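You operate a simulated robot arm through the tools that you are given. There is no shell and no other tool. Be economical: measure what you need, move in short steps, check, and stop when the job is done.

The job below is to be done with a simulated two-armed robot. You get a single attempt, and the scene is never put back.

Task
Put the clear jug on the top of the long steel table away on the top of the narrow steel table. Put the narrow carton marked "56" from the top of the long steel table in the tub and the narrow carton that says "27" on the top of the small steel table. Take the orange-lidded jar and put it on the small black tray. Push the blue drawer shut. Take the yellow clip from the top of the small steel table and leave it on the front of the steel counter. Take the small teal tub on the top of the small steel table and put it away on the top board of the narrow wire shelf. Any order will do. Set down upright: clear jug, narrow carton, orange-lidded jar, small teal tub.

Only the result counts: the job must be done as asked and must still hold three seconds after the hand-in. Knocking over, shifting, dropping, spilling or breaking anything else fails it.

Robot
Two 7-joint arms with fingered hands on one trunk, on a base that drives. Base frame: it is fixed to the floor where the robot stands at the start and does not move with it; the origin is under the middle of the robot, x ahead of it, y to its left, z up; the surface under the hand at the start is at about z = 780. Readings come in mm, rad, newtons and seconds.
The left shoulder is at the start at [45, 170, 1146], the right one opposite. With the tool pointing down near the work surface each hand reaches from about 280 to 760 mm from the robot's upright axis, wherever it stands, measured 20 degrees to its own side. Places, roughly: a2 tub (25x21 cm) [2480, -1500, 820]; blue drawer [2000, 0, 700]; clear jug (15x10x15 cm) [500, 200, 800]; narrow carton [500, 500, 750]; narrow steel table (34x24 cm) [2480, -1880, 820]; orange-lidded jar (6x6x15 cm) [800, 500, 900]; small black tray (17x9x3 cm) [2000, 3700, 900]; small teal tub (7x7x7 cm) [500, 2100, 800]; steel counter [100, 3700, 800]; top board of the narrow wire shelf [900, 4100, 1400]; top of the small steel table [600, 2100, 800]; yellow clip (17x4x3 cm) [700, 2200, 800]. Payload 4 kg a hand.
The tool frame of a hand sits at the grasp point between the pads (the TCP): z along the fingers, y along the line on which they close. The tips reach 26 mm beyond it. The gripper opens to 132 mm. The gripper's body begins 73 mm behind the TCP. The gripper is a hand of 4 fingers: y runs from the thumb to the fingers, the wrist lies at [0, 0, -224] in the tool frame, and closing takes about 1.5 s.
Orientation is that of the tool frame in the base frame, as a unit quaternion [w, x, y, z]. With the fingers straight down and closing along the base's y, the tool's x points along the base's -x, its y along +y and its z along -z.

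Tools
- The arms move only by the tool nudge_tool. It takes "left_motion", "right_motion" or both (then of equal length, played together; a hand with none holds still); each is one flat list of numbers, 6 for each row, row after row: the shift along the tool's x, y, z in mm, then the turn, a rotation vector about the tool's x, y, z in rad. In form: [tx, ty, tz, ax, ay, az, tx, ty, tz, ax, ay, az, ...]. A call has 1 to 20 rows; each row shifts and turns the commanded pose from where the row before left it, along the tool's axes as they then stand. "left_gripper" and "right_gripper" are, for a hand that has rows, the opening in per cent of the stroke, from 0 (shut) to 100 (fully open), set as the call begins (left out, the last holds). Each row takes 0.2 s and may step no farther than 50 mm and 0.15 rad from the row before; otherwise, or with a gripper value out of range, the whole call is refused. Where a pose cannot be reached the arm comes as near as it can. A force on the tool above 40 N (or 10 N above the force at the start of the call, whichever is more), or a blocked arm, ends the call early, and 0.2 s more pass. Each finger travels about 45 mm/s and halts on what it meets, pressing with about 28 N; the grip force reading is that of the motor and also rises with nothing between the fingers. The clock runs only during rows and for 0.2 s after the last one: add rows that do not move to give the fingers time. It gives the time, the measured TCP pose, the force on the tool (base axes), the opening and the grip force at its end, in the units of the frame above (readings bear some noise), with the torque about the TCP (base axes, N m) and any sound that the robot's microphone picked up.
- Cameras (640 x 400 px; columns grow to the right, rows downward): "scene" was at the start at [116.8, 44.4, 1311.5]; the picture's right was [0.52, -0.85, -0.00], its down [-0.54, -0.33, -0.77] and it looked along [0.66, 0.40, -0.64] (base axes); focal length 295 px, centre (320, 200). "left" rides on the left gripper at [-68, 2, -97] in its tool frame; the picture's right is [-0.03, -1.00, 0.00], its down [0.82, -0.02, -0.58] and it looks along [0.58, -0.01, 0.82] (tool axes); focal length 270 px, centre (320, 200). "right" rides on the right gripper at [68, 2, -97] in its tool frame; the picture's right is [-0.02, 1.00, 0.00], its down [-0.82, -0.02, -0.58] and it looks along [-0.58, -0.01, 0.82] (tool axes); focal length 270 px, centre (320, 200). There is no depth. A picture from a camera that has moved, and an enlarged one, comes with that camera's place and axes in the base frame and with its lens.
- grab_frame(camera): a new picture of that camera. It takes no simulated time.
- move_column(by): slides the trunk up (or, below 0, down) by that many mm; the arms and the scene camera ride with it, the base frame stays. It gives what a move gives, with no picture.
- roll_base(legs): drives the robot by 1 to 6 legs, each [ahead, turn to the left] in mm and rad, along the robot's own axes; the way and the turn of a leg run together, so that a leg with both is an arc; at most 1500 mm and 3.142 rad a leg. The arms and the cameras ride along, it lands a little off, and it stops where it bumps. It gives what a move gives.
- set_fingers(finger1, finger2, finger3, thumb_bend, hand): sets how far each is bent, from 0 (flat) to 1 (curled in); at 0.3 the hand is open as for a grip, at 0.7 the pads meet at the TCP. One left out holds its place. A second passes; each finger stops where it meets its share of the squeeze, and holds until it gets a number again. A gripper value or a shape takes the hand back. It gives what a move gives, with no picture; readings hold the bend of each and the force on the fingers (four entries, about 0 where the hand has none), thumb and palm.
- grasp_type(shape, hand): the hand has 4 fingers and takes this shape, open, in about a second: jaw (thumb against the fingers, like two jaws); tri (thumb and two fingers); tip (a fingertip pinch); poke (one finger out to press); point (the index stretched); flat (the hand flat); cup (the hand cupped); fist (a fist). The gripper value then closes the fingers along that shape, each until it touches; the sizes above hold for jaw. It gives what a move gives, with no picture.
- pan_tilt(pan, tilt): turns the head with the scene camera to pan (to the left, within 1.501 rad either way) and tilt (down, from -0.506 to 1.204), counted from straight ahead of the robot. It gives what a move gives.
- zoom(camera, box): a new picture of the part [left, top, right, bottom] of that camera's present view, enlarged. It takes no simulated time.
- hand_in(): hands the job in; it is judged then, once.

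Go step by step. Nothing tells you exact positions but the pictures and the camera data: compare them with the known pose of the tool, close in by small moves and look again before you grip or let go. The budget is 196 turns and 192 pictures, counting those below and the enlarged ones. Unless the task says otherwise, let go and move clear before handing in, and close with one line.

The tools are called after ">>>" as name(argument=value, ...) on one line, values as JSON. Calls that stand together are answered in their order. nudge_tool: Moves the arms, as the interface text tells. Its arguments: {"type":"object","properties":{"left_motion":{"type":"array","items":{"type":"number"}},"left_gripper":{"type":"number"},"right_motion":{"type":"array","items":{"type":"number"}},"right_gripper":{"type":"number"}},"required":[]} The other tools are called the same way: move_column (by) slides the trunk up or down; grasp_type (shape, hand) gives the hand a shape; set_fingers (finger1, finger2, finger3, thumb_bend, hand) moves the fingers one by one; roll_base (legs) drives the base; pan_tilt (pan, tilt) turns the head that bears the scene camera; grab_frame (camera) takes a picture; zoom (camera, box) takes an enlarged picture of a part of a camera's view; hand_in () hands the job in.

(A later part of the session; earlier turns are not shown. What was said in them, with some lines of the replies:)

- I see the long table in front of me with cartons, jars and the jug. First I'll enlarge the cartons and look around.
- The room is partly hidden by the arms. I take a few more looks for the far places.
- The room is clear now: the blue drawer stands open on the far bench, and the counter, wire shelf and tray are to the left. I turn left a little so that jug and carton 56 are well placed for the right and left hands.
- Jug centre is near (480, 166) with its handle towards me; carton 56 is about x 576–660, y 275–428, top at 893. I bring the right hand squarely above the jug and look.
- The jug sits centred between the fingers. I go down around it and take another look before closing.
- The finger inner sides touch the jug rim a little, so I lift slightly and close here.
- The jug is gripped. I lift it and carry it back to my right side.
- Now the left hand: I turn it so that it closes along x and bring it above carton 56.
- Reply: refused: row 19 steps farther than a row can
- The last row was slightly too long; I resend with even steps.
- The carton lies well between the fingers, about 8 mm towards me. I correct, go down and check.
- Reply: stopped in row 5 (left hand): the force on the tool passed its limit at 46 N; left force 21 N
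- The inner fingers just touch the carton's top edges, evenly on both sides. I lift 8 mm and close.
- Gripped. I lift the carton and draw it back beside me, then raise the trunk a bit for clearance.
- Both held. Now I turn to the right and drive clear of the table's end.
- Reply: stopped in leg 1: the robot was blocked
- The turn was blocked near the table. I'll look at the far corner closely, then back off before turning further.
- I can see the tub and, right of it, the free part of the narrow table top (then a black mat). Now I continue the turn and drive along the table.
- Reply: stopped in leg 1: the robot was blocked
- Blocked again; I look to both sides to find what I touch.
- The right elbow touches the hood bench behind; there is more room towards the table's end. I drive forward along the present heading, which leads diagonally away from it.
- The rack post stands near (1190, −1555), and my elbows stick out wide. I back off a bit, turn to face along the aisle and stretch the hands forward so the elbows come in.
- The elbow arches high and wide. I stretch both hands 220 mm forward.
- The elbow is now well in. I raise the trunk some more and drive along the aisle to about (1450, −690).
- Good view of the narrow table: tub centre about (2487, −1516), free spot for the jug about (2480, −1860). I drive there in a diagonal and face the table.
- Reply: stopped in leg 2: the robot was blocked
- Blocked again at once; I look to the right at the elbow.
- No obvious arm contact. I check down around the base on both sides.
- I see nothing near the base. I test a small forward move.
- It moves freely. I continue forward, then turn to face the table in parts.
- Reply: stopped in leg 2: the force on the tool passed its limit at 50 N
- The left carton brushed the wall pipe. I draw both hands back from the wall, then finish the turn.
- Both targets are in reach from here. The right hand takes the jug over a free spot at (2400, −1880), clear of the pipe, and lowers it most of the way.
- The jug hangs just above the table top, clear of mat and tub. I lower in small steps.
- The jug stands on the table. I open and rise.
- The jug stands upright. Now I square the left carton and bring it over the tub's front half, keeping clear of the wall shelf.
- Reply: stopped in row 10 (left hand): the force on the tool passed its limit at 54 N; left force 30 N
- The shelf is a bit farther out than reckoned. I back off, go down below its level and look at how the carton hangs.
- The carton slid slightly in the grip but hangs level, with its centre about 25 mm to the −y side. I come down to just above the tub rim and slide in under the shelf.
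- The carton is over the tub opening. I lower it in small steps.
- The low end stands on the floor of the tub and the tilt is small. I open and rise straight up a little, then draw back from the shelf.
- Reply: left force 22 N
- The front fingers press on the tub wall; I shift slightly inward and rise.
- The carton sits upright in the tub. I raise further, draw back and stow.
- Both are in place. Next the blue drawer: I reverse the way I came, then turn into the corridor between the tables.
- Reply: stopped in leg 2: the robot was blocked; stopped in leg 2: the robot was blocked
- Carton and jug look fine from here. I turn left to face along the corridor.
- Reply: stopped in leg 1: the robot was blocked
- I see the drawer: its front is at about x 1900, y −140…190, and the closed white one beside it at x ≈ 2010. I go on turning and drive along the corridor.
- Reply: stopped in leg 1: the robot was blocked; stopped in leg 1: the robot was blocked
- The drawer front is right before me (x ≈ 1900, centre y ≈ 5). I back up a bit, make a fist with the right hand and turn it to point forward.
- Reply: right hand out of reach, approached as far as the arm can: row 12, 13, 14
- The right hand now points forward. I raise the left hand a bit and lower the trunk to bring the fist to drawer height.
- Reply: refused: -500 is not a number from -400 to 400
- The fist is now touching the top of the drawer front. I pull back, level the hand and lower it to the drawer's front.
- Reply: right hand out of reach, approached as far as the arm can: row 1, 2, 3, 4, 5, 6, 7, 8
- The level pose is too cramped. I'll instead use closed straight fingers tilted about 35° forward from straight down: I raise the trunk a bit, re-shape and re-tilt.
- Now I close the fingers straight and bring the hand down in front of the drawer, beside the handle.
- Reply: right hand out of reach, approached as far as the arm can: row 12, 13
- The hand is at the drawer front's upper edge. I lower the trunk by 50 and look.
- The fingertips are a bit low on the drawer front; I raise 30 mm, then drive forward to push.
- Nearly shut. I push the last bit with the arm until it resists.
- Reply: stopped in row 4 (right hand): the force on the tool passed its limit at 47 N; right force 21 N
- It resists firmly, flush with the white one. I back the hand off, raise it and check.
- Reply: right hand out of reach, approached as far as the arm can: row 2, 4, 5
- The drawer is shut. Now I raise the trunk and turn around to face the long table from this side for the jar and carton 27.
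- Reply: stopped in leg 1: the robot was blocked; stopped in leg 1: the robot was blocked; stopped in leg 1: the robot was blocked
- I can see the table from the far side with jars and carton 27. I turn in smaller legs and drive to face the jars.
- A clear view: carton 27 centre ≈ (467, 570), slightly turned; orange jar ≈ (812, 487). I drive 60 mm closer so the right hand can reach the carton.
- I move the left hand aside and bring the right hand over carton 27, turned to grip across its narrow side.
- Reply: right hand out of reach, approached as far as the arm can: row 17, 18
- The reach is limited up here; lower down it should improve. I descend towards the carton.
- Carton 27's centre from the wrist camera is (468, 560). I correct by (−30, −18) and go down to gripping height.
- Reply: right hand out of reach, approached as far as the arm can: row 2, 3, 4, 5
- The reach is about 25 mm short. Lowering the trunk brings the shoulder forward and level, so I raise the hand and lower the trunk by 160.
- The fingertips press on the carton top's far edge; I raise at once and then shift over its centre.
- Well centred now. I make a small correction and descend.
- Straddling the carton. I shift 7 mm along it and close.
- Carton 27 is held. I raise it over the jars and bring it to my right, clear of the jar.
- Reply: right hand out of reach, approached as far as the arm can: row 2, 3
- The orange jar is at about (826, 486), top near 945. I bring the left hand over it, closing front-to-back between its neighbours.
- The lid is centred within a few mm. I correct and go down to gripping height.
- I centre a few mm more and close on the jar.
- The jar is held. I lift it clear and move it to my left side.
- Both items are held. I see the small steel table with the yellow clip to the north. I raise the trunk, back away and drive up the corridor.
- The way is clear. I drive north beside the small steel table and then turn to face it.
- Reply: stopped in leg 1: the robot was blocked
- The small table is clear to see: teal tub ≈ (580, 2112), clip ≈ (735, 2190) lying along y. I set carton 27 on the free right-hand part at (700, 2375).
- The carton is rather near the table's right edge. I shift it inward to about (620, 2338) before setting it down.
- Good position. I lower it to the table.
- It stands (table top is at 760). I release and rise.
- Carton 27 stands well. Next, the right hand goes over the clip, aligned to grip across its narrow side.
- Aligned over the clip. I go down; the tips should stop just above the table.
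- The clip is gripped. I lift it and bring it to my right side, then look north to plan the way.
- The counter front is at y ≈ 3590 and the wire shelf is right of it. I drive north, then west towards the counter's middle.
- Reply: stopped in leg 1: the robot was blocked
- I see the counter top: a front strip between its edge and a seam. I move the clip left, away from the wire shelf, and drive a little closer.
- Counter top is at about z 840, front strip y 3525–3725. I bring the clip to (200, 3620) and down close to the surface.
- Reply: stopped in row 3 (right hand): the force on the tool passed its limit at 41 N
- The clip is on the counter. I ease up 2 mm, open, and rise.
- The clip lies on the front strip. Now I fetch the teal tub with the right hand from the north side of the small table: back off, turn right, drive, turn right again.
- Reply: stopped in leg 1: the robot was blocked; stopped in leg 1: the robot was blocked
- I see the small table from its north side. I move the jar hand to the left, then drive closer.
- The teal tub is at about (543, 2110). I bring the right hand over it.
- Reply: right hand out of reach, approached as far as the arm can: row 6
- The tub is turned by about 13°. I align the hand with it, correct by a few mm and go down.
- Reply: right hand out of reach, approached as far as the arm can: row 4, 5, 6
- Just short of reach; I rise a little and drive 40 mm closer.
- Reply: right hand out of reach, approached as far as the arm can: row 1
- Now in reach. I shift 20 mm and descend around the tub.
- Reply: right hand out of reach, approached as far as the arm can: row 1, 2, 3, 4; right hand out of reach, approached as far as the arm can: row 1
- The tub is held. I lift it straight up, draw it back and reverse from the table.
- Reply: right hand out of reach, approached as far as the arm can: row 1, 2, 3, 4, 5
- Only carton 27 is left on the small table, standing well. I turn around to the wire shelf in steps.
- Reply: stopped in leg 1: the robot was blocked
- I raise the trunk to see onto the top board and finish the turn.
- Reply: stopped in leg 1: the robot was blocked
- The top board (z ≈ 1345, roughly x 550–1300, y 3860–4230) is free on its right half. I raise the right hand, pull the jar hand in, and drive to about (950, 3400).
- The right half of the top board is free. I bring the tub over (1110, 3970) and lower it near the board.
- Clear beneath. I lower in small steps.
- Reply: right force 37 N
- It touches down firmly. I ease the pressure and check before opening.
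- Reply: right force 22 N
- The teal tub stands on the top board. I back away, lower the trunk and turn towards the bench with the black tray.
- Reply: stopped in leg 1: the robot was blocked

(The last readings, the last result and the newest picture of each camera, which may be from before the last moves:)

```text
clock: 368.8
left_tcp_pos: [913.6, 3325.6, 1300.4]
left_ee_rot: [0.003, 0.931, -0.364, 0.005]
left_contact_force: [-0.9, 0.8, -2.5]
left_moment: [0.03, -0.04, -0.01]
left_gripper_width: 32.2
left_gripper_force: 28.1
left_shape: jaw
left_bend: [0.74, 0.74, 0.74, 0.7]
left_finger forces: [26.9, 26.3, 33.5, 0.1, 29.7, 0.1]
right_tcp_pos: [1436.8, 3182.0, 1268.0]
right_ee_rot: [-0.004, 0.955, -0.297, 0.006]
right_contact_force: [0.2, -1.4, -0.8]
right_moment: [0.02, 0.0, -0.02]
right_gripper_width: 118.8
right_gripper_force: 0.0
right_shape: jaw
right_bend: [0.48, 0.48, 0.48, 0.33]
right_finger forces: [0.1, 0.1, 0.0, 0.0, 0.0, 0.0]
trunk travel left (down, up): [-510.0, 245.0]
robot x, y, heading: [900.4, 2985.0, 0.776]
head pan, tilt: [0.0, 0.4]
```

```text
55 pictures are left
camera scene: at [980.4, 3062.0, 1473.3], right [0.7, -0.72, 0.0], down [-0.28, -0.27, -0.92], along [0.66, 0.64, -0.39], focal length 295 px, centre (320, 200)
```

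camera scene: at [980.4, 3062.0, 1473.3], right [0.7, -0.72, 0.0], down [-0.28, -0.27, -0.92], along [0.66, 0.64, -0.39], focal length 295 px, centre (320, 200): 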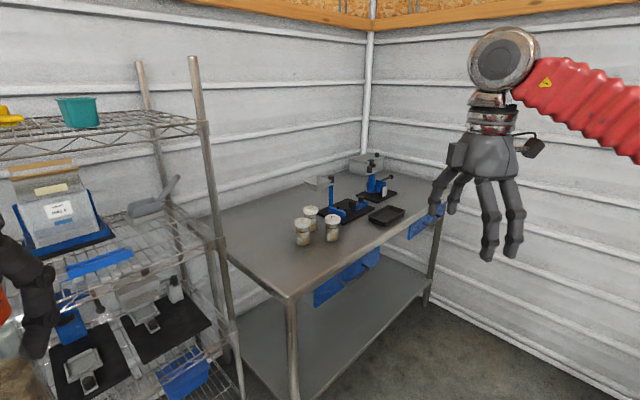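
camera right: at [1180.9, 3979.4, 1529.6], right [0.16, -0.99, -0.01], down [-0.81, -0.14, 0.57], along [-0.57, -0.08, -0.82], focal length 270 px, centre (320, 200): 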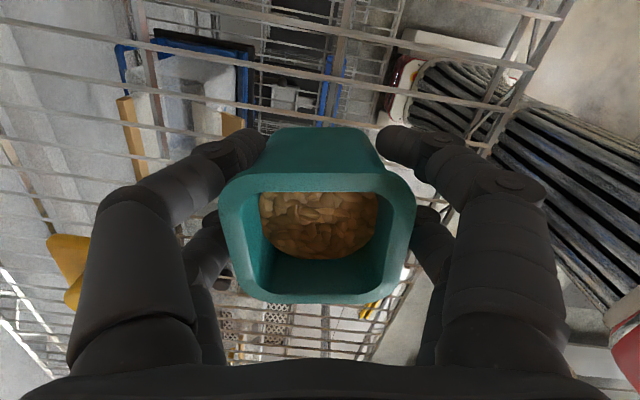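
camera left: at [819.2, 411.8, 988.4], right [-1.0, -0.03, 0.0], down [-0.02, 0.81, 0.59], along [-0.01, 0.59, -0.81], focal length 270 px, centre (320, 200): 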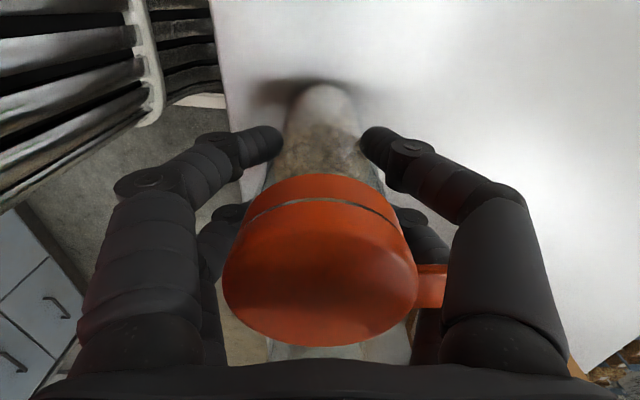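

The small black tray is near (2060, 3690) on the bench. I drive to about (1680, 3190) and face it diagonally.

>>> roll_base(legs=[[0, -0.5]])

>>> roll_base(legs=[[800, 0]])

>>> roll_base(legs=[[0, 0.5]])

>>> pan_tilt(pan=0.1, tilt=0.75)

>>> grab_frame(camera="scene")

```text
clock: 370.8
left_tcp_pos: [1082.4, 3276.4, 1300.3]
left_ee_rot: [0.003, 0.811, -0.584, 0.003]
left_contact_force: [-0.4, -0.1, -2.0]
left_moment: [0.0, 0.03, 0.01]
left_gripper_width: 32.2
left_gripper_force: 28.3
left_shape: jaw
left_bend: [0.74, 0.74, 0.74, 0.7]
left_finger forces: [26.8, 26.2, 33.6, 0.0, 29.9, 0.0]
right_tcp_pos: [1471.0, 2898.4, 1267.5]
right_ee_rot: [-0.002, 0.851, -0.526, 0.006]
right_contact_force: [-0.5, 0.3, -0.2]
right_moment: [-0.02, 0.0, -0.03]
right_gripper_width: 118.7
right_gripper_force: 0.0
right_shape: jaw
right_bend: [0.48, 0.48, 0.48, 0.33]
right_finger forces: [0.0, 0.1, 0.0, 0.0, 0.0, 0.0]
trunk travel left (down, up): [-510.0, 245.0]
robot x, y, heading: [898.0, 3013.6, 0.269]
head pan, tilt: [0.0, 0.4]
```

```text
clock: 375.1
left_tcp_pos: [1845.8, 3497.9, 1301.2]
left_ee_rot: [0.003, 0.816, -0.578, 0.003]
left_contact_force: [0.1, -0.4, -2.7]
left_moment: [0.0, -0.02, 0.01]
left_gripper_width: 31.8
left_gripper_force: 27.7
left_shape: jaw
left_bend: [0.74, 0.74, 0.74, 0.7]
left_finger forces: [26.9, 26.1, 33.8, 0.0, 29.9, 0.0]
right_tcp_pos: [2241.0, 3125.9, 1268.3]
right_ee_rot: [-0.003, 0.854, -0.52, 0.006]
right_contact_force: [0.4, 0.2, -0.4]
right_moment: [-0.02, 0.02, 0.01]
right_gripper_width: 118.5
right_gripper_force: 0.1
right_shape: jaw
right_bend: [0.48, 0.48, 0.48, 0.33]
right_finger forces: [0.0, 0.1, 0.0, 0.0, 0.0, 0.0]
trunk travel left (down, up): [-510.0, 245.0]
robot x, y, heading: [1668.0, 3229.0, 0.285]
head pan, tilt: [0.0, 0.4]
```

```text
clock: 377.1
left_tcp_pos: [1691.6, 3552.3, 1301.4]
left_ee_rot: [0.002, 0.936, -0.352, 0.004]
left_contact_force: [-0.2, 0.2, -1.1]
left_moment: [-0.01, 0.04, 0.0]
left_gripper_width: 32.1
left_gripper_force: 27.9
left_shape: jaw
left_bend: [0.74, 0.74, 0.74, 0.7]
left_finger forces: [26.9, 26.4, 34.0, 0.0, 30.1, 0.0]
right_tcp_pos: [2217.7, 3422.9, 1268.2]
right_ee_rot: [-0.005, 0.959, -0.284, 0.005]
right_contact_force: [0.3, 0.5, 0.4]
right_moment: [-0.01, 0.05, 0.0]
right_gripper_width: 118.8
right_gripper_force: 0.0
right_shape: jaw
right_bend: [0.48, 0.48, 0.48, 0.33]
right_finger forces: [0.0, 0.0, 0.0, 0.0, 0.0, 0.1]
trunk travel left (down, up): [-510.0, 245.0]
robot x, y, heading: [1685.2, 3207.6, 0.801]
head pan, tilt: [0.0, 0.4]
```

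```text
clock: 378.0
left_tcp_pos: [1692.0, 3550.6, 1301.5]
left_ee_rot: [0.002, 0.936, -0.353, 0.003]
left_contact_force: [0.9, -0.2, -1.8]
left_moment: [-0.01, 0.01, 0.0]
left_gripper_width: 32.4
left_gripper_force: 28.3
left_shape: jaw
left_bend: [0.74, 0.74, 0.74, 0.7]
left_finger forces: [27.0, 26.6, 34.1, 0.0, 30.6, 0.0]
right_tcp_pos: [2219.3, 3420.3, 1269.9]
right_ee_rot: [-0.006, 0.959, -0.285, 0.005]
right_contact_force: [0.1, -0.9, -0.4]
right_moment: [0.04, 0.04, 0.02]
right_gripper_width: 118.5
right_gripper_force: 0.1
right_shape: jaw
right_bend: [0.48, 0.48, 0.48, 0.33]
right_finger forces: [0.0, 0.0, 0.0, 0.1, 0.0, 0.0]
trunk travel left (down, up): [-510.0, 245.0]
robot x, y, heading: [1687.4, 3210.5, 0.798]
head pan, tilt: [0.099, 0.75]
```

```text
54 pictures are left
camera scene: at [1753.0, 3287.6, 1442.4], right [0.78, -0.62, 0.0], down [-0.43, -0.53, -0.73], along [0.46, 0.57, -0.68], focal length 295 px, centre (320, 200)
```

scene: 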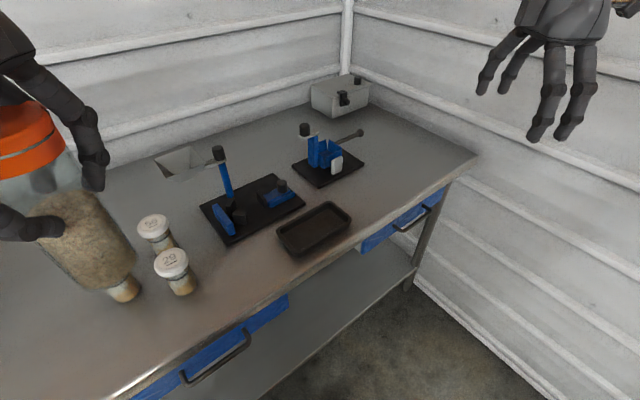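

The tray lies along x, centre ≈ (2058, 3687), rim z ≈ 878. I check the jar's tilt in the grip with the left camera.

>>> grab_frame(camera="left")

>>> pan_tilt(pan=0.75, tilt=0.4)

>>> grab_frame(camera="scene")

```text
53 pictures are left
camera left: at [1639.2, 3594.8, 1398.9], right [0.64, 0.77, 0.0], down [0.62, -0.52, 0.58], along [0.45, -0.37, -0.81], focal length 270 px, centre (320, 200)
```

left: 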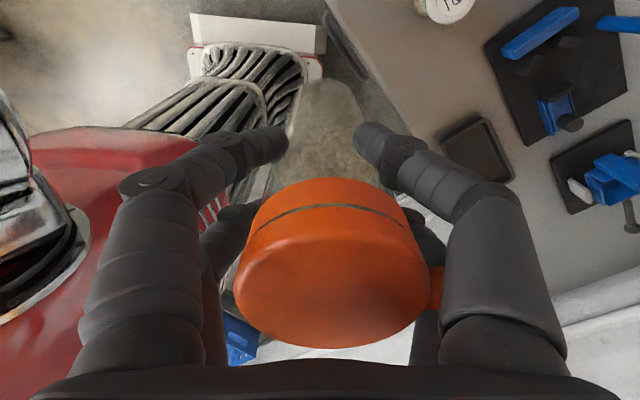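

```text
clock: 379.0
left_tcp_pos: [1690.9, 3553.3, 1302.1]
left_ee_rot: [0.003, 0.936, -0.352, 0.004]
left_contact_force: [0.7, 0.0, -1.5]
left_moment: [-0.02, -0.01, 0.01]
left_gripper_width: 31.9
left_gripper_force: 27.7
left_shape: jaw
left_bend: [0.74, 0.74, 0.74, 0.7]
left_finger forces: [26.9, 26.5, 34.2, 0.1, 30.7, 0.1]
right_tcp_pos: [2217.0, 3423.4, 1269.5]
right_ee_rot: [-0.006, 0.959, -0.285, 0.007]
right_contact_force: [-0.3, 0.5, 0.6]
right_moment: [0.01, 0.05, -0.06]
right_gripper_width: 118.6
right_gripper_force: 0.0
right_shape: jaw
right_bend: [0.48, 0.48, 0.48, 0.33]
right_finger forces: [0.0, 0.1, 0.1, 0.0, 0.0, 0.0]
trunk travel left (down, up): [-510.0, 245.0]
robot x, y, heading: [1687.4, 3206.8, 0.795]
head pan, tilt: [0.75, 0.4]
```

```text
52 pictures are left
camera scene: at [1701.9, 3317.4, 1473.3], right [1.0, -0.02, 0.0], down [-0.01, -0.39, -0.92], along [0.02, 0.92, -0.39], focal length 295 px, centre (320, 200)
```

scene: 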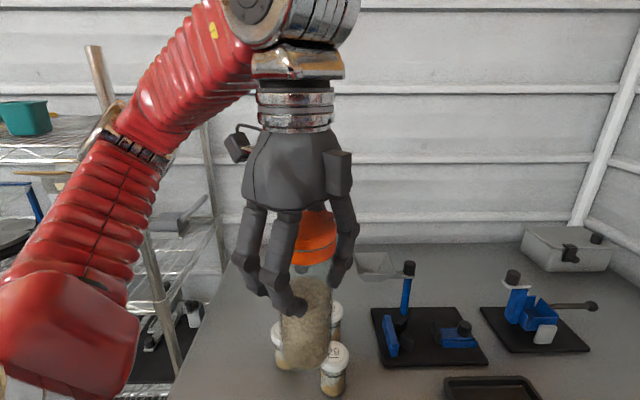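

The jar hangs nearly upright. I turn the hand to close along the tray's length and bring the jar over the tray.

>>> nudge_tool(left_motion=[0, 0, 0, 0, 0, 0.1413, 0, 0, 0, 0, 0, 0.1413, 0, 0, 0, 0, 0, 0.1413, 0, 0, 0, 0, 0, 0.1413, 0, 0, 0, 0, 0, 0.1413, 0, 0, 0, 0, 0, 0.1413, -15, -40.7, 0, 0, 0, 0, -15, -40.7, 0, 0, 0, 0, -15, -40.7, 0, 0, 0, 0, -15, -40.7, 0, 0, 0, 0, -15, -40.7, 0, 0, 0, 0, -15, -40.7, 0, 0, 0, 0, -15, -40.7, 0, 0, 0, 0, -15, -40.7, 0, 0, 0, 0, -15, -40.7, 0, 0, 0, 0, 0, 0, 45, 0, 0, 0, 0, 0, 45, 0, 0, 0, 0, 0, 45, 0, 0, 0])

>>> pan_tilt(pan=0.15, tilt=0.7)

>>> grab_frame(camera="scene")

>>> grab_frame(camera="left")

```text
clock: 382.8
left_tcp_pos: [2057.2, 3687.6, 1165.7]
left_ee_rot: [0.002, 0.708, -0.706, 0.005]
left_contact_force: [-0.4, 0.3, -1.2]
left_moment: [-0.01, 0.0, -0.01]
left_gripper_width: 31.6
left_gripper_force: 27.7
left_shape: jaw
left_bend: [0.74, 0.74, 0.74, 0.7]
left_finger forces: [26.7, 26.6, 35.0, 0.1, 31.4, 0.0]
right_tcp_pos: [2217.3, 3424.4, 1269.5]
right_ee_rot: [-0.005, 0.959, -0.284, 0.006]
right_contact_force: [0.1, 0.9, -0.1]
right_moment: [0.01, -0.01, 0.01]
right_gripper_width: 118.7
right_gripper_force: 0.0
right_shape: jaw
right_bend: [0.48, 0.48, 0.48, 0.33]
right_finger forces: [0.0, 0.0, 0.1, 0.0, 0.1, 0.0]
trunk travel left (down, up): [-510.0, 245.0]
robot x, y, heading: [1684.9, 3210.7, 0.801]
head pan, tilt: [0.75, 0.4]
```

```text
clock: 383.8
left_tcp_pos: [2057.6, 3686.6, 1167.0]
left_ee_rot: [0.001, 0.709, -0.706, 0.005]
left_contact_force: [0.3, 0.3, -1.2]
left_moment: [0.02, 0.03, 0.0]
left_gripper_width: 31.8
left_gripper_force: 27.7
left_shape: jaw
left_bend: [0.74, 0.74, 0.74, 0.7]
left_finger forces: [26.5, 26.6, 34.8, 0.0, 31.5, 0.0]
right_tcp_pos: [2218.1, 3422.6, 1269.5]
right_ee_rot: [-0.004, 0.959, -0.285, 0.005]
right_contact_force: [-0.6, -0.3, 0.6]
right_moment: [0.01, 0.01, -0.02]
right_gripper_width: 118.8
right_gripper_force: 0.0
right_shape: jaw
right_bend: [0.48, 0.48, 0.48, 0.33]
right_finger forces: [0.1, 0.0, 0.0, 0.0, 0.0, 0.0]
trunk travel left (down, up): [-510.0, 245.0]
robot x, y, heading: [1686.4, 3209.8, 0.797]
head pan, tilt: [0.15, 0.7]
```

```text
51 pictures are left
camera scene: at [1749.9, 3294.0, 1446.5], right [0.81, -0.58, 0.0], down [-0.38, -0.52, -0.76], along [0.45, 0.62, -0.64], focal length 295 px, centre (320, 200)
```

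scene: 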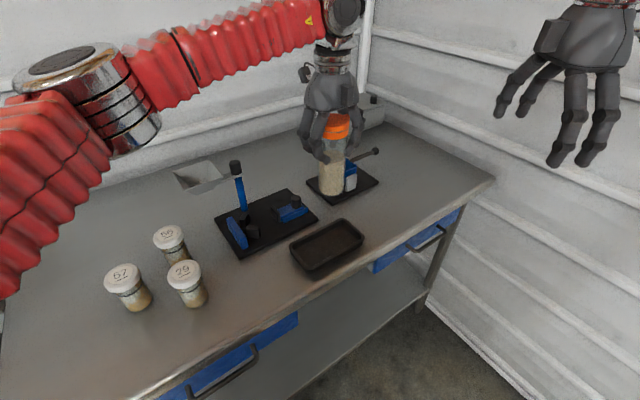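

```text
50 pictures are left
camera left: at [2055.3, 3755.8, 1263.3], right [1.0, 0.03, 0.0], down [0.02, -0.81, 0.58], along [0.02, -0.58, -0.81], focal length 270 px, centre (320, 200)
```

left: 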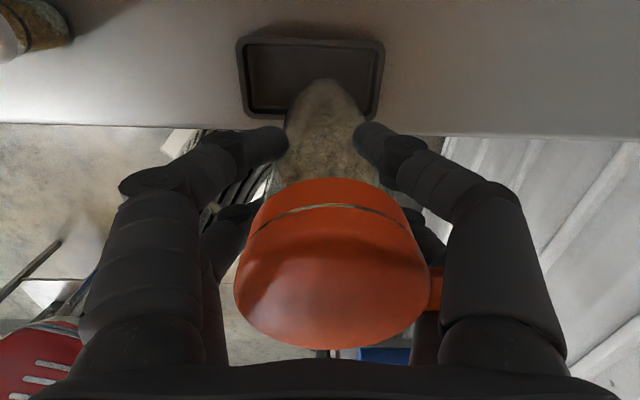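

Tray centre from the wrist view is (2047, 3680), rim near z 903. I shift −13 mm in x and go down to just above the rim.

>>> nudge_tool(left_motion=[-1, 13, 20, 0, 0, 0, 0, 0, 40, 0, 0, 0, 0, 0, 40, 0, 0, 0, 0, 0, 32, 0, 0, 0])

>>> grab_frame(camera="left")

>>> zoom(camera="scene", box=[220, 120, 420, 290])

```text
clock: 384.8
left_tcp_pos: [2044.8, 3684.3, 1036.6]
left_ee_rot: [0.001, 0.709, -0.706, 0.004]
left_contact_force: [0.1, -0.1, -1.6]
left_moment: [-0.03, 0.03, 0.02]
left_gripper_width: 31.8
left_gripper_force: 28.1
left_shape: jaw
left_bend: [0.74, 0.74, 0.74, 0.7]
left_finger forces: [26.8, 26.5, 35.0, 0.0, 31.7, 0.0]
right_tcp_pos: [2218.0, 3424.4, 1270.3]
right_ee_rot: [-0.004, 0.958, -0.285, 0.006]
right_contact_force: [1.2, 0.3, -0.8]
right_moment: [0.03, 0.04, 0.0]
right_gripper_width: 118.8
right_gripper_force: 0.1
right_shape: jaw
right_bend: [0.48, 0.48, 0.48, 0.33]
right_finger forces: [0.1, 0.1, 0.0, 0.0, 0.0, 0.0]
trunk travel left (down, up): [-510.0, 245.0]
robot x, y, heading: [1684.7, 3209.6, 0.803]
head pan, tilt: [0.15, 0.7]
```

```text
49 pictures are left
camera left: at [2042.5, 3754.3, 1132.9], right [1.0, 0.03, 0.0], down [0.02, -0.81, 0.58], along [0.02, -0.58, -0.81], focal length 270 px, centre (320, 200)
```

left: 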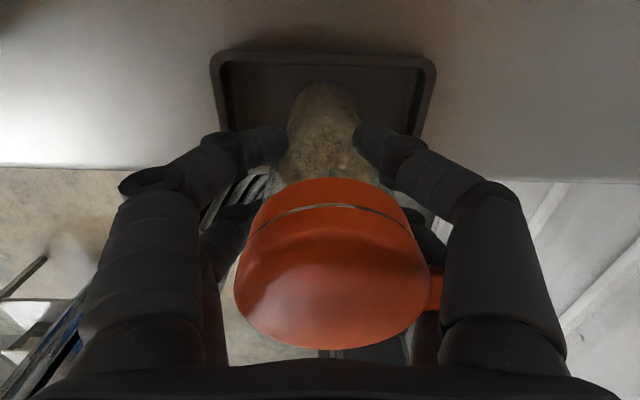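

```text
2.35 times, centred on (320, 205) of scene
camera zoom: at [1750.2, 3294.1, 1446.5], right [0.81, -0.58, 0.0], down [-0.38, -0.52, -0.76], along [0.45, 0.62, -0.65], focal length 694 px, centre (320, 188)
```

zoom: 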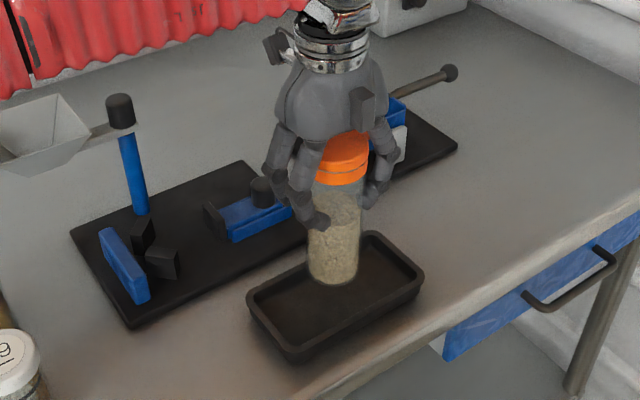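

Well centred; I shift 5 mm and lower into the tray in small steps.

>>> nudge_tool(left_motion=[-5, 0, 10, 0, 0, 0, 0, 0, 12, 0, 0, 0, 0, 0, 8, 0, 0, 0, 0, 0, 0, 0, 0, 0])

>>> grab_frame(camera="left")

>>> zoom(camera="scene", box=[260, 150, 380, 280])

```text
clock: 385.8
left_tcp_pos: [2044.5, 3688.0, 1014.0]
left_ee_rot: [-0.003, 0.707, -0.707, 0.006]
left_contact_force: [-1.6, -4.6, 39.3]
left_moment: [0.7, -0.18, -0.05]
left_gripper_width: 33.0
left_gripper_force: 27.7
left_shape: jaw
left_bend: [0.75, 0.75, 0.74, 0.7]
left_finger forces: [32.5, 31.4, 40.1, 0.0, 36.8, 0.1]
right_tcp_pos: [2214.0, 3418.1, 1271.6]
right_ee_rot: [-0.007, 0.959, -0.284, 0.007]
right_contact_force: [-0.4, -0.2, 0.2]
right_moment: [-0.02, -0.01, 0.04]
right_gripper_width: 118.8
right_gripper_force: 0.1
right_shape: jaw
right_bend: [0.48, 0.48, 0.48, 0.33]
right_finger forces: [0.0, 0.0, 0.0, 0.1, 0.0, 0.0]
trunk travel left (down, up): [-510.0, 245.0]
robot x, y, heading: [1687.5, 3209.0, 0.798]
head pan, tilt: [0.15, 0.7]
```

```text
47 pictures are left
camera left: at [2042.4, 3756.6, 1110.1], right [1.0, 0.03, 0.01], down [0.01, -0.81, 0.58], along [0.03, -0.58, -0.81], focal length 270 px, centre (320, 200)
```

left: 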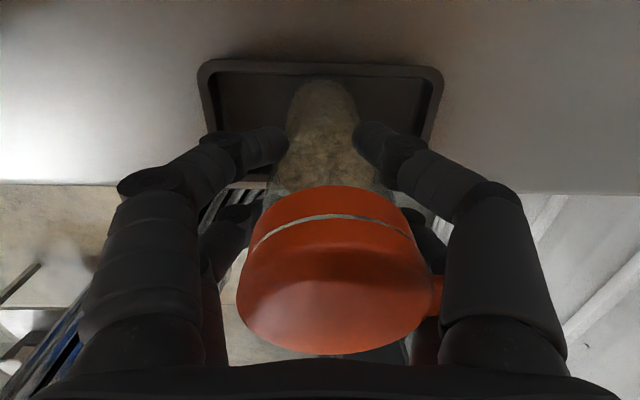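

```text
3.08 times, centred on (320, 215) of scene
camera zoom: at [1746.6, 3289.3, 1447.4], right [0.81, -0.58, 0.0], down [-0.37, -0.52, -0.77], along [0.45, 0.62, -0.64], focal length 908 px, centre (320, 154)
```

zoom: 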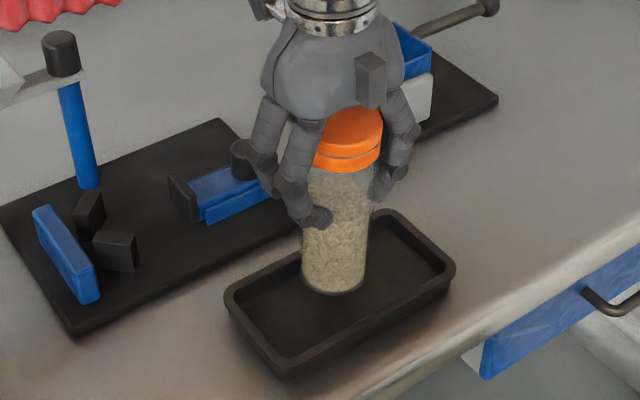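

The jar seems to have met the tray's far rim. I lift 10 mm, shift 9 mm towards me, and try again gently.

>>> nudge_tool(left_motion=[0, 0, -12, 0, 0, 0, 5, 0, 0, 0, 0, 0, 5, 0, 0, 0, 0, 0, 0, 0, 0, 0, 0, 0])

>>> zoom(camera="scene", box=[260, 150, 380, 280])

>>> zoom(camera="left", box=[180, 20, 460, 220])

```text
clock: 386.8
left_tcp_pos: [2045.0, 3683.1, 1016.6]
left_ee_rot: [0.001, 0.708, -0.706, 0.004]
left_contact_force: [-1.2, -0.2, -2.1]
left_moment: [-0.02, 0.0, -0.03]
left_gripper_width: 32.9
left_gripper_force: 28.3
left_shape: jaw
left_bend: [0.75, 0.74, 0.74, 0.7]
left_finger forces: [29.5, 28.2, 35.6, 0.0, 32.1, 0.0]
right_tcp_pos: [2216.5, 3423.2, 1269.4]
right_ee_rot: [-0.005, 0.958, -0.285, 0.006]
right_contact_force: [-0.3, 0.8, 0.5]
right_moment: [0.0, -0.01, 0.01]
right_gripper_width: 118.9
right_gripper_force: 0.0
right_shape: jaw
right_bend: [0.48, 0.48, 0.48, 0.33]
right_finger forces: [0.0, 0.0, 0.0, 0.0, 0.0, 0.0]
trunk travel left (down, up): [-510.0, 245.0]
robot x, y, heading: [1683.8, 3212.6, 0.792]
head pan, tilt: [0.15, 0.7]
```

```text
3.08 times, centred on (320, 215) of scene
camera zoom: at [1749.6, 3293.7, 1446.5], right [0.81, -0.58, 0.0], down [-0.38, -0.52, -0.76], along [0.45, 0.62, -0.64], focal length 908 px, centre (320, 154)
```

zoom: 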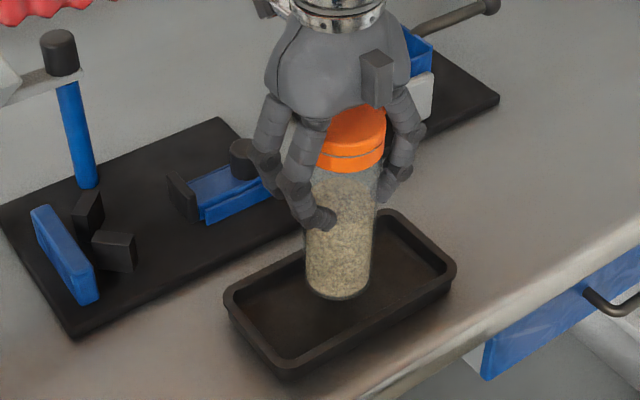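

```text
2.00 times, centred on (320, 120) of left
camera zoom: at [2042.4, 3751.9, 1113.8], right [1.0, 0.03, 0.0], down [0.02, -0.81, 0.58], along [0.02, -0.58, -0.81], focal length 541 px, centre (320, 360)
```

zoom: 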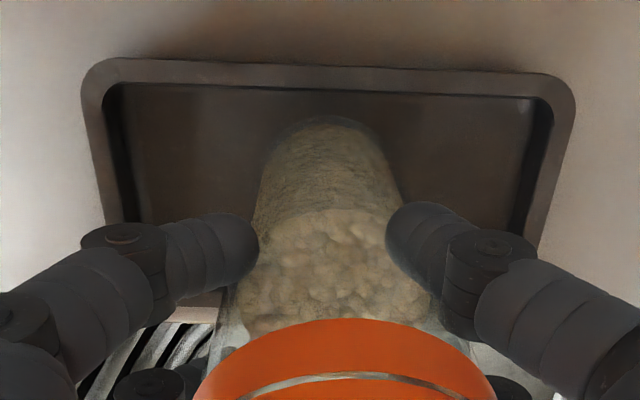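

>>> nudge_tool(left_motion=[0, 0, 5, 0, 0, 0, 0, 0, 5, 0, 0, 0, 0, 0, 0, 0, 0, 0])

```text
clock: 387.6
left_tcp_pos: [2045.4, 3682.8, 1007.0]
left_ee_rot: [0.0, 0.708, -0.706, 0.005]
left_contact_force: [-0.1, 0.4, -1.7]
left_moment: [0.0, -0.01, 0.0]
left_gripper_width: 32.9
left_gripper_force: 27.9
left_shape: jaw
left_bend: [0.75, 0.74, 0.74, 0.7]
left_finger forces: [29.5, 28.2, 35.6, 0.1, 32.2, 0.0]
right_tcp_pos: [2217.2, 3422.9, 1268.1]
right_ee_rot: [-0.006, 0.958, -0.285, 0.005]
right_contact_force: [-0.4, 0.0, -0.5]
right_moment: [0.01, -0.03, -0.01]
right_gripper_width: 118.9
right_gripper_force: 0.0
right_shape: jaw
right_bend: [0.48, 0.48, 0.48, 0.33]
right_finger forces: [0.0, 0.0, 0.0, 0.0, 0.1, 0.1]
trunk travel left (down, up): [-510.0, 245.0]
robot x, y, heading: [1689.2, 3210.7, 0.8]
head pan, tilt: [0.15, 0.7]
```

It passed the earlier stop height freely, so it is inside the rim now. I go on in small steps.

>>> nudge_tool(left_motion=[0, 0, 4, 0, 0, 0, 0, 0, 3, 0, 0, 0, 0, 0, 0, 0, 0, 0])

>>> nudge_tool(left_motion=[0, 0, 3, 0, 0, 0, 0, 0, 3, 0, 0, 0, 0, 0, 0, 0, 0, 0])

```text
clock: 388.4
left_tcp_pos: [2045.2, 3682.5, 1000.0]
left_ee_rot: [0.001, 0.709, -0.705, 0.004]
left_contact_force: [-0.3, 0.3, -1.5]
left_moment: [-0.01, 0.01, -0.01]
left_gripper_width: 32.9
left_gripper_force: 27.8
left_shape: jaw
left_bend: [0.75, 0.74, 0.74, 0.7]
left_finger forces: [29.4, 28.3, 35.6, 0.0, 32.2, 0.0]
right_tcp_pos: [2218.2, 3423.6, 1269.9]
right_ee_rot: [-0.006, 0.959, -0.285, 0.005]
right_contact_force: [-0.1, -0.1, -0.3]
right_moment: [0.02, 0.01, 0.01]
right_gripper_width: 118.6
right_gripper_force: 0.0
right_shape: jaw
right_bend: [0.48, 0.48, 0.48, 0.33]
right_finger forces: [0.0, 0.0, 0.1, 0.0, 0.0, 0.1]
trunk travel left (down, up): [-510.0, 245.0]
robot x, y, heading: [1686.0, 3211.8, 0.796]
head pan, tilt: [0.15, 0.7]
```

```text
clock: 389.2
left_tcp_pos: [2044.8, 3682.2, 994.7]
left_ee_rot: [0.0, 0.709, -0.706, 0.005]
left_contact_force: [-0.4, 1.3, 8.1]
left_moment: [-0.08, -0.07, 0.02]
left_gripper_width: 33.2
left_gripper_force: 27.9
left_shape: jaw
left_bend: [0.75, 0.74, 0.74, 0.7]
left_finger forces: [30.3, 28.6, 35.2, 0.0, 32.7, 0.1]
right_tcp_pos: [2216.7, 3421.1, 1270.4]
right_ee_rot: [-0.005, 0.958, -0.286, 0.006]
right_contact_force: [0.2, 0.8, 0.9]
right_moment: [0.02, 0.01, 0.01]
right_gripper_width: 118.6
right_gripper_force: 0.1
right_shape: jaw
right_bend: [0.48, 0.48, 0.48, 0.33]
right_finger forces: [0.1, 0.1, 0.1, 0.0, 0.1, 0.1]
trunk travel left (down, up): [-510.0, 245.0]
robot x, y, heading: [1686.3, 3205.6, 0.8]
head pan, tilt: [0.15, 0.7]
```

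It rests on the tray floor. A quick look, then I open.

>>> zoom(camera="scene", box=[260, 150, 380, 280])

>>> nudge_tool(left_motion=[0, 0, 0, 0, 0, 0, 0, 0, 0, 0, 0, 0, 0, 0, 0, 0, 0, 0, 0, 0, 0, 0, 0, 0, 0, 0, 0, 0, 0, 0, 0, 0, 0, 0, 0, 0, 0, 0, 0, 0, 0, 0], left_gripper=90)

>>> grab_frame(camera="left")

```text
3.08 times, centred on (320, 215) of scene
camera zoom: at [1749.1, 3293.4, 1446.7], right [0.81, -0.58, 0.0], down [-0.38, -0.52, -0.76], along [0.45, 0.62, -0.64], focal length 908 px, centre (320, 154)
```

zoom: 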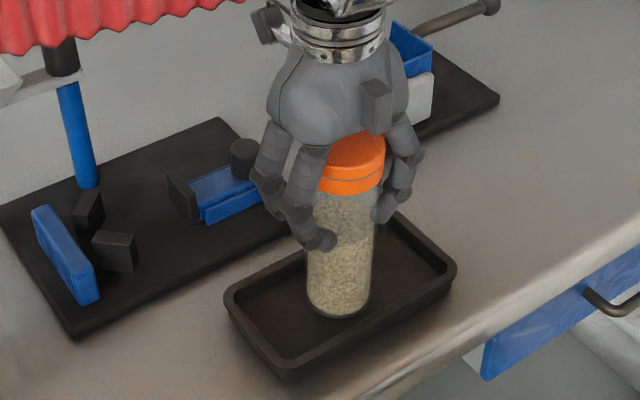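

```text
clock: 390.8
left_tcp_pos: [2045.5, 3681.9, 995.0]
left_ee_rot: [0.001, 0.708, -0.706, 0.004]
left_contact_force: [0.5, -0.3, -0.2]
left_moment: [0.04, 0.0, -0.01]
left_gripper_width: 118.2
left_gripper_force: 0.0
left_shape: jaw
left_bend: [0.48, 0.48, 0.48, 0.33]
left_finger forces: [0.1, 0.0, 0.1, 0.0, 0.0, 0.0]
right_tcp_pos: [2217.7, 3423.2, 1269.6]
right_ee_rot: [-0.006, 0.959, -0.284, 0.007]
right_contact_force: [-0.2, 0.2, 0.8]
right_moment: [-0.02, -0.01, 0.01]
right_gripper_width: 118.7
right_gripper_force: 0.1
right_shape: jaw
right_bend: [0.48, 0.48, 0.48, 0.33]
right_finger forces: [0.0, 0.0, 0.0, 0.0, 0.0, 0.1]
trunk travel left (down, up): [-510.0, 245.0]
robot x, y, heading: [1690.2, 3210.2, 0.8]
head pan, tilt: [0.15, 0.7]
```

```text
42 pictures are left
camera left: at [2042.6, 3751.3, 1091.2], right [1.0, 0.03, 0.01], down [0.02, -0.81, 0.58], along [0.02, -0.58, -0.81], focal length 270 px, centre (320, 200)
```

left: 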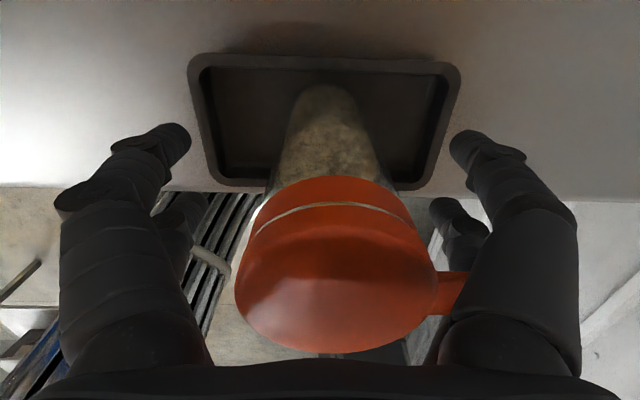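

Released and upright. The lid's tab is close to a finger, so I shift 8 mm away from it and rise.

>>> nudge_tool(left_motion=[0, -5, 0, 0, 0, 0, 0, -4, -5, 0, 0, 0, 0, 0, -15, 0, 0, 0, 0, 0, -25, 0, 0, 0, 0, 0, -40, 0, 0, 0, 0, 0, -45, 0, 0, 0, 0, 0, -45, 0, 0, 0, 0, 0, -45, 0, 0, 0, 20, 40, 0, 0, 0, 0, 20, 40, 0, 0, 0, 0], left_gripper=100)

>>> grab_frame(camera="scene")

```text
clock: 393.0
left_tcp_pos: [1972.2, 3639.8, 1215.2]
left_ee_rot: [0.0, 0.708, -0.706, 0.004]
left_contact_force: [1.0, -0.9, 0.1]
left_moment: [0.0, 0.0, -0.01]
left_gripper_width: 131.8
left_gripper_force: 0.1
left_shape: jaw
left_bend: [0.3, 0.3, 0.3, 0.3]
left_finger forces: [0.0, 0.0, 0.0, 0.0, 0.0, 0.0]
right_tcp_pos: [2217.9, 3421.8, 1269.9]
right_ee_rot: [-0.006, 0.959, -0.285, 0.005]
right_contact_force: [0.4, -0.6, -0.3]
right_moment: [0.02, -0.02, 0.0]
right_gripper_width: 118.8
right_gripper_force: 0.0
right_shape: jaw
right_bend: [0.48, 0.48, 0.48, 0.33]
right_finger forces: [0.0, 0.1, 0.1, 0.0, 0.0, 0.0]
trunk travel left (down, up): [-510.0, 245.0]
robot x, y, heading: [1681.8, 3210.5, 0.795]
head pan, tilt: [0.15, 0.7]
```

```text
41 pictures are left
camera scene: at [1749.3, 3292.7, 1446.6], right [0.81, -0.58, 0.0], down [-0.38, -0.52, -0.76], along [0.45, 0.62, -0.64], focal length 295 px, centre (320, 200)
```

scene: 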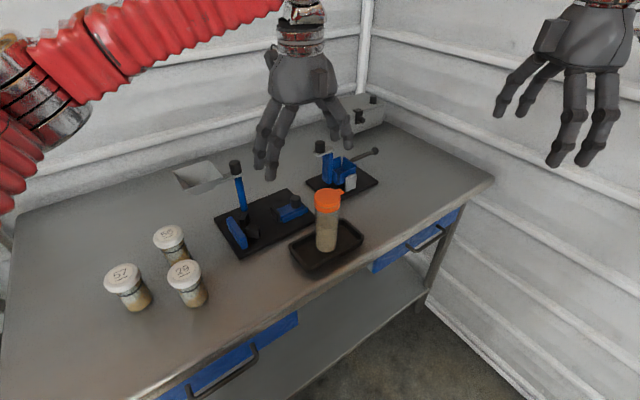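

The jar stands upright in the tray, both hands are clear and empty, and every item was seen in place. I back off a little and hand in.

>>> roll_base(legs=[[-150, 0]])

>>> hand_in()

```text
clock: 394.4
left_tcp_pos: [1865.0, 3531.1, 1215.4]
left_ee_rot: [0.0, 0.708, -0.706, 0.004]
left_contact_force: [-0.4, -1.4, 0.8]
left_moment: [0.02, -0.03, -0.02]
left_gripper_width: 132.0
left_gripper_force: 0.1
left_shape: jaw
left_bend: [0.3, 0.3, 0.3, 0.3]
left_finger forces: [0.0, 0.0, 0.0, 0.1, 0.1, 0.0]
right_tcp_pos: [2109.4, 3312.5, 1270.9]
right_ee_rot: [-0.007, 0.959, -0.284, 0.006]
right_contact_force: [-0.7, 0.1, 0.1]
right_moment: [0.06, -0.03, -0.01]
right_gripper_width: 118.8
right_gripper_force: 0.0
right_shape: jaw
right_bend: [0.48, 0.48, 0.48, 0.33]
right_finger forces: [0.0, 0.0, 0.1, 0.1, 0.1, 0.1]
trunk travel left (down, up): [-510.0, 245.0]
robot x, y, heading: [1580.8, 3100.4, 0.796]
head pan, tilt: [0.15, 0.7]
```

```text
The job is handed in.
```

All seven tasks are done and handed in: the jug, both cartons, the jar, the clip and the teal tub are in their places, and the blue drawer is shut; I saw each in place right after setting it down, but did not go back to recheck the earlier ones.
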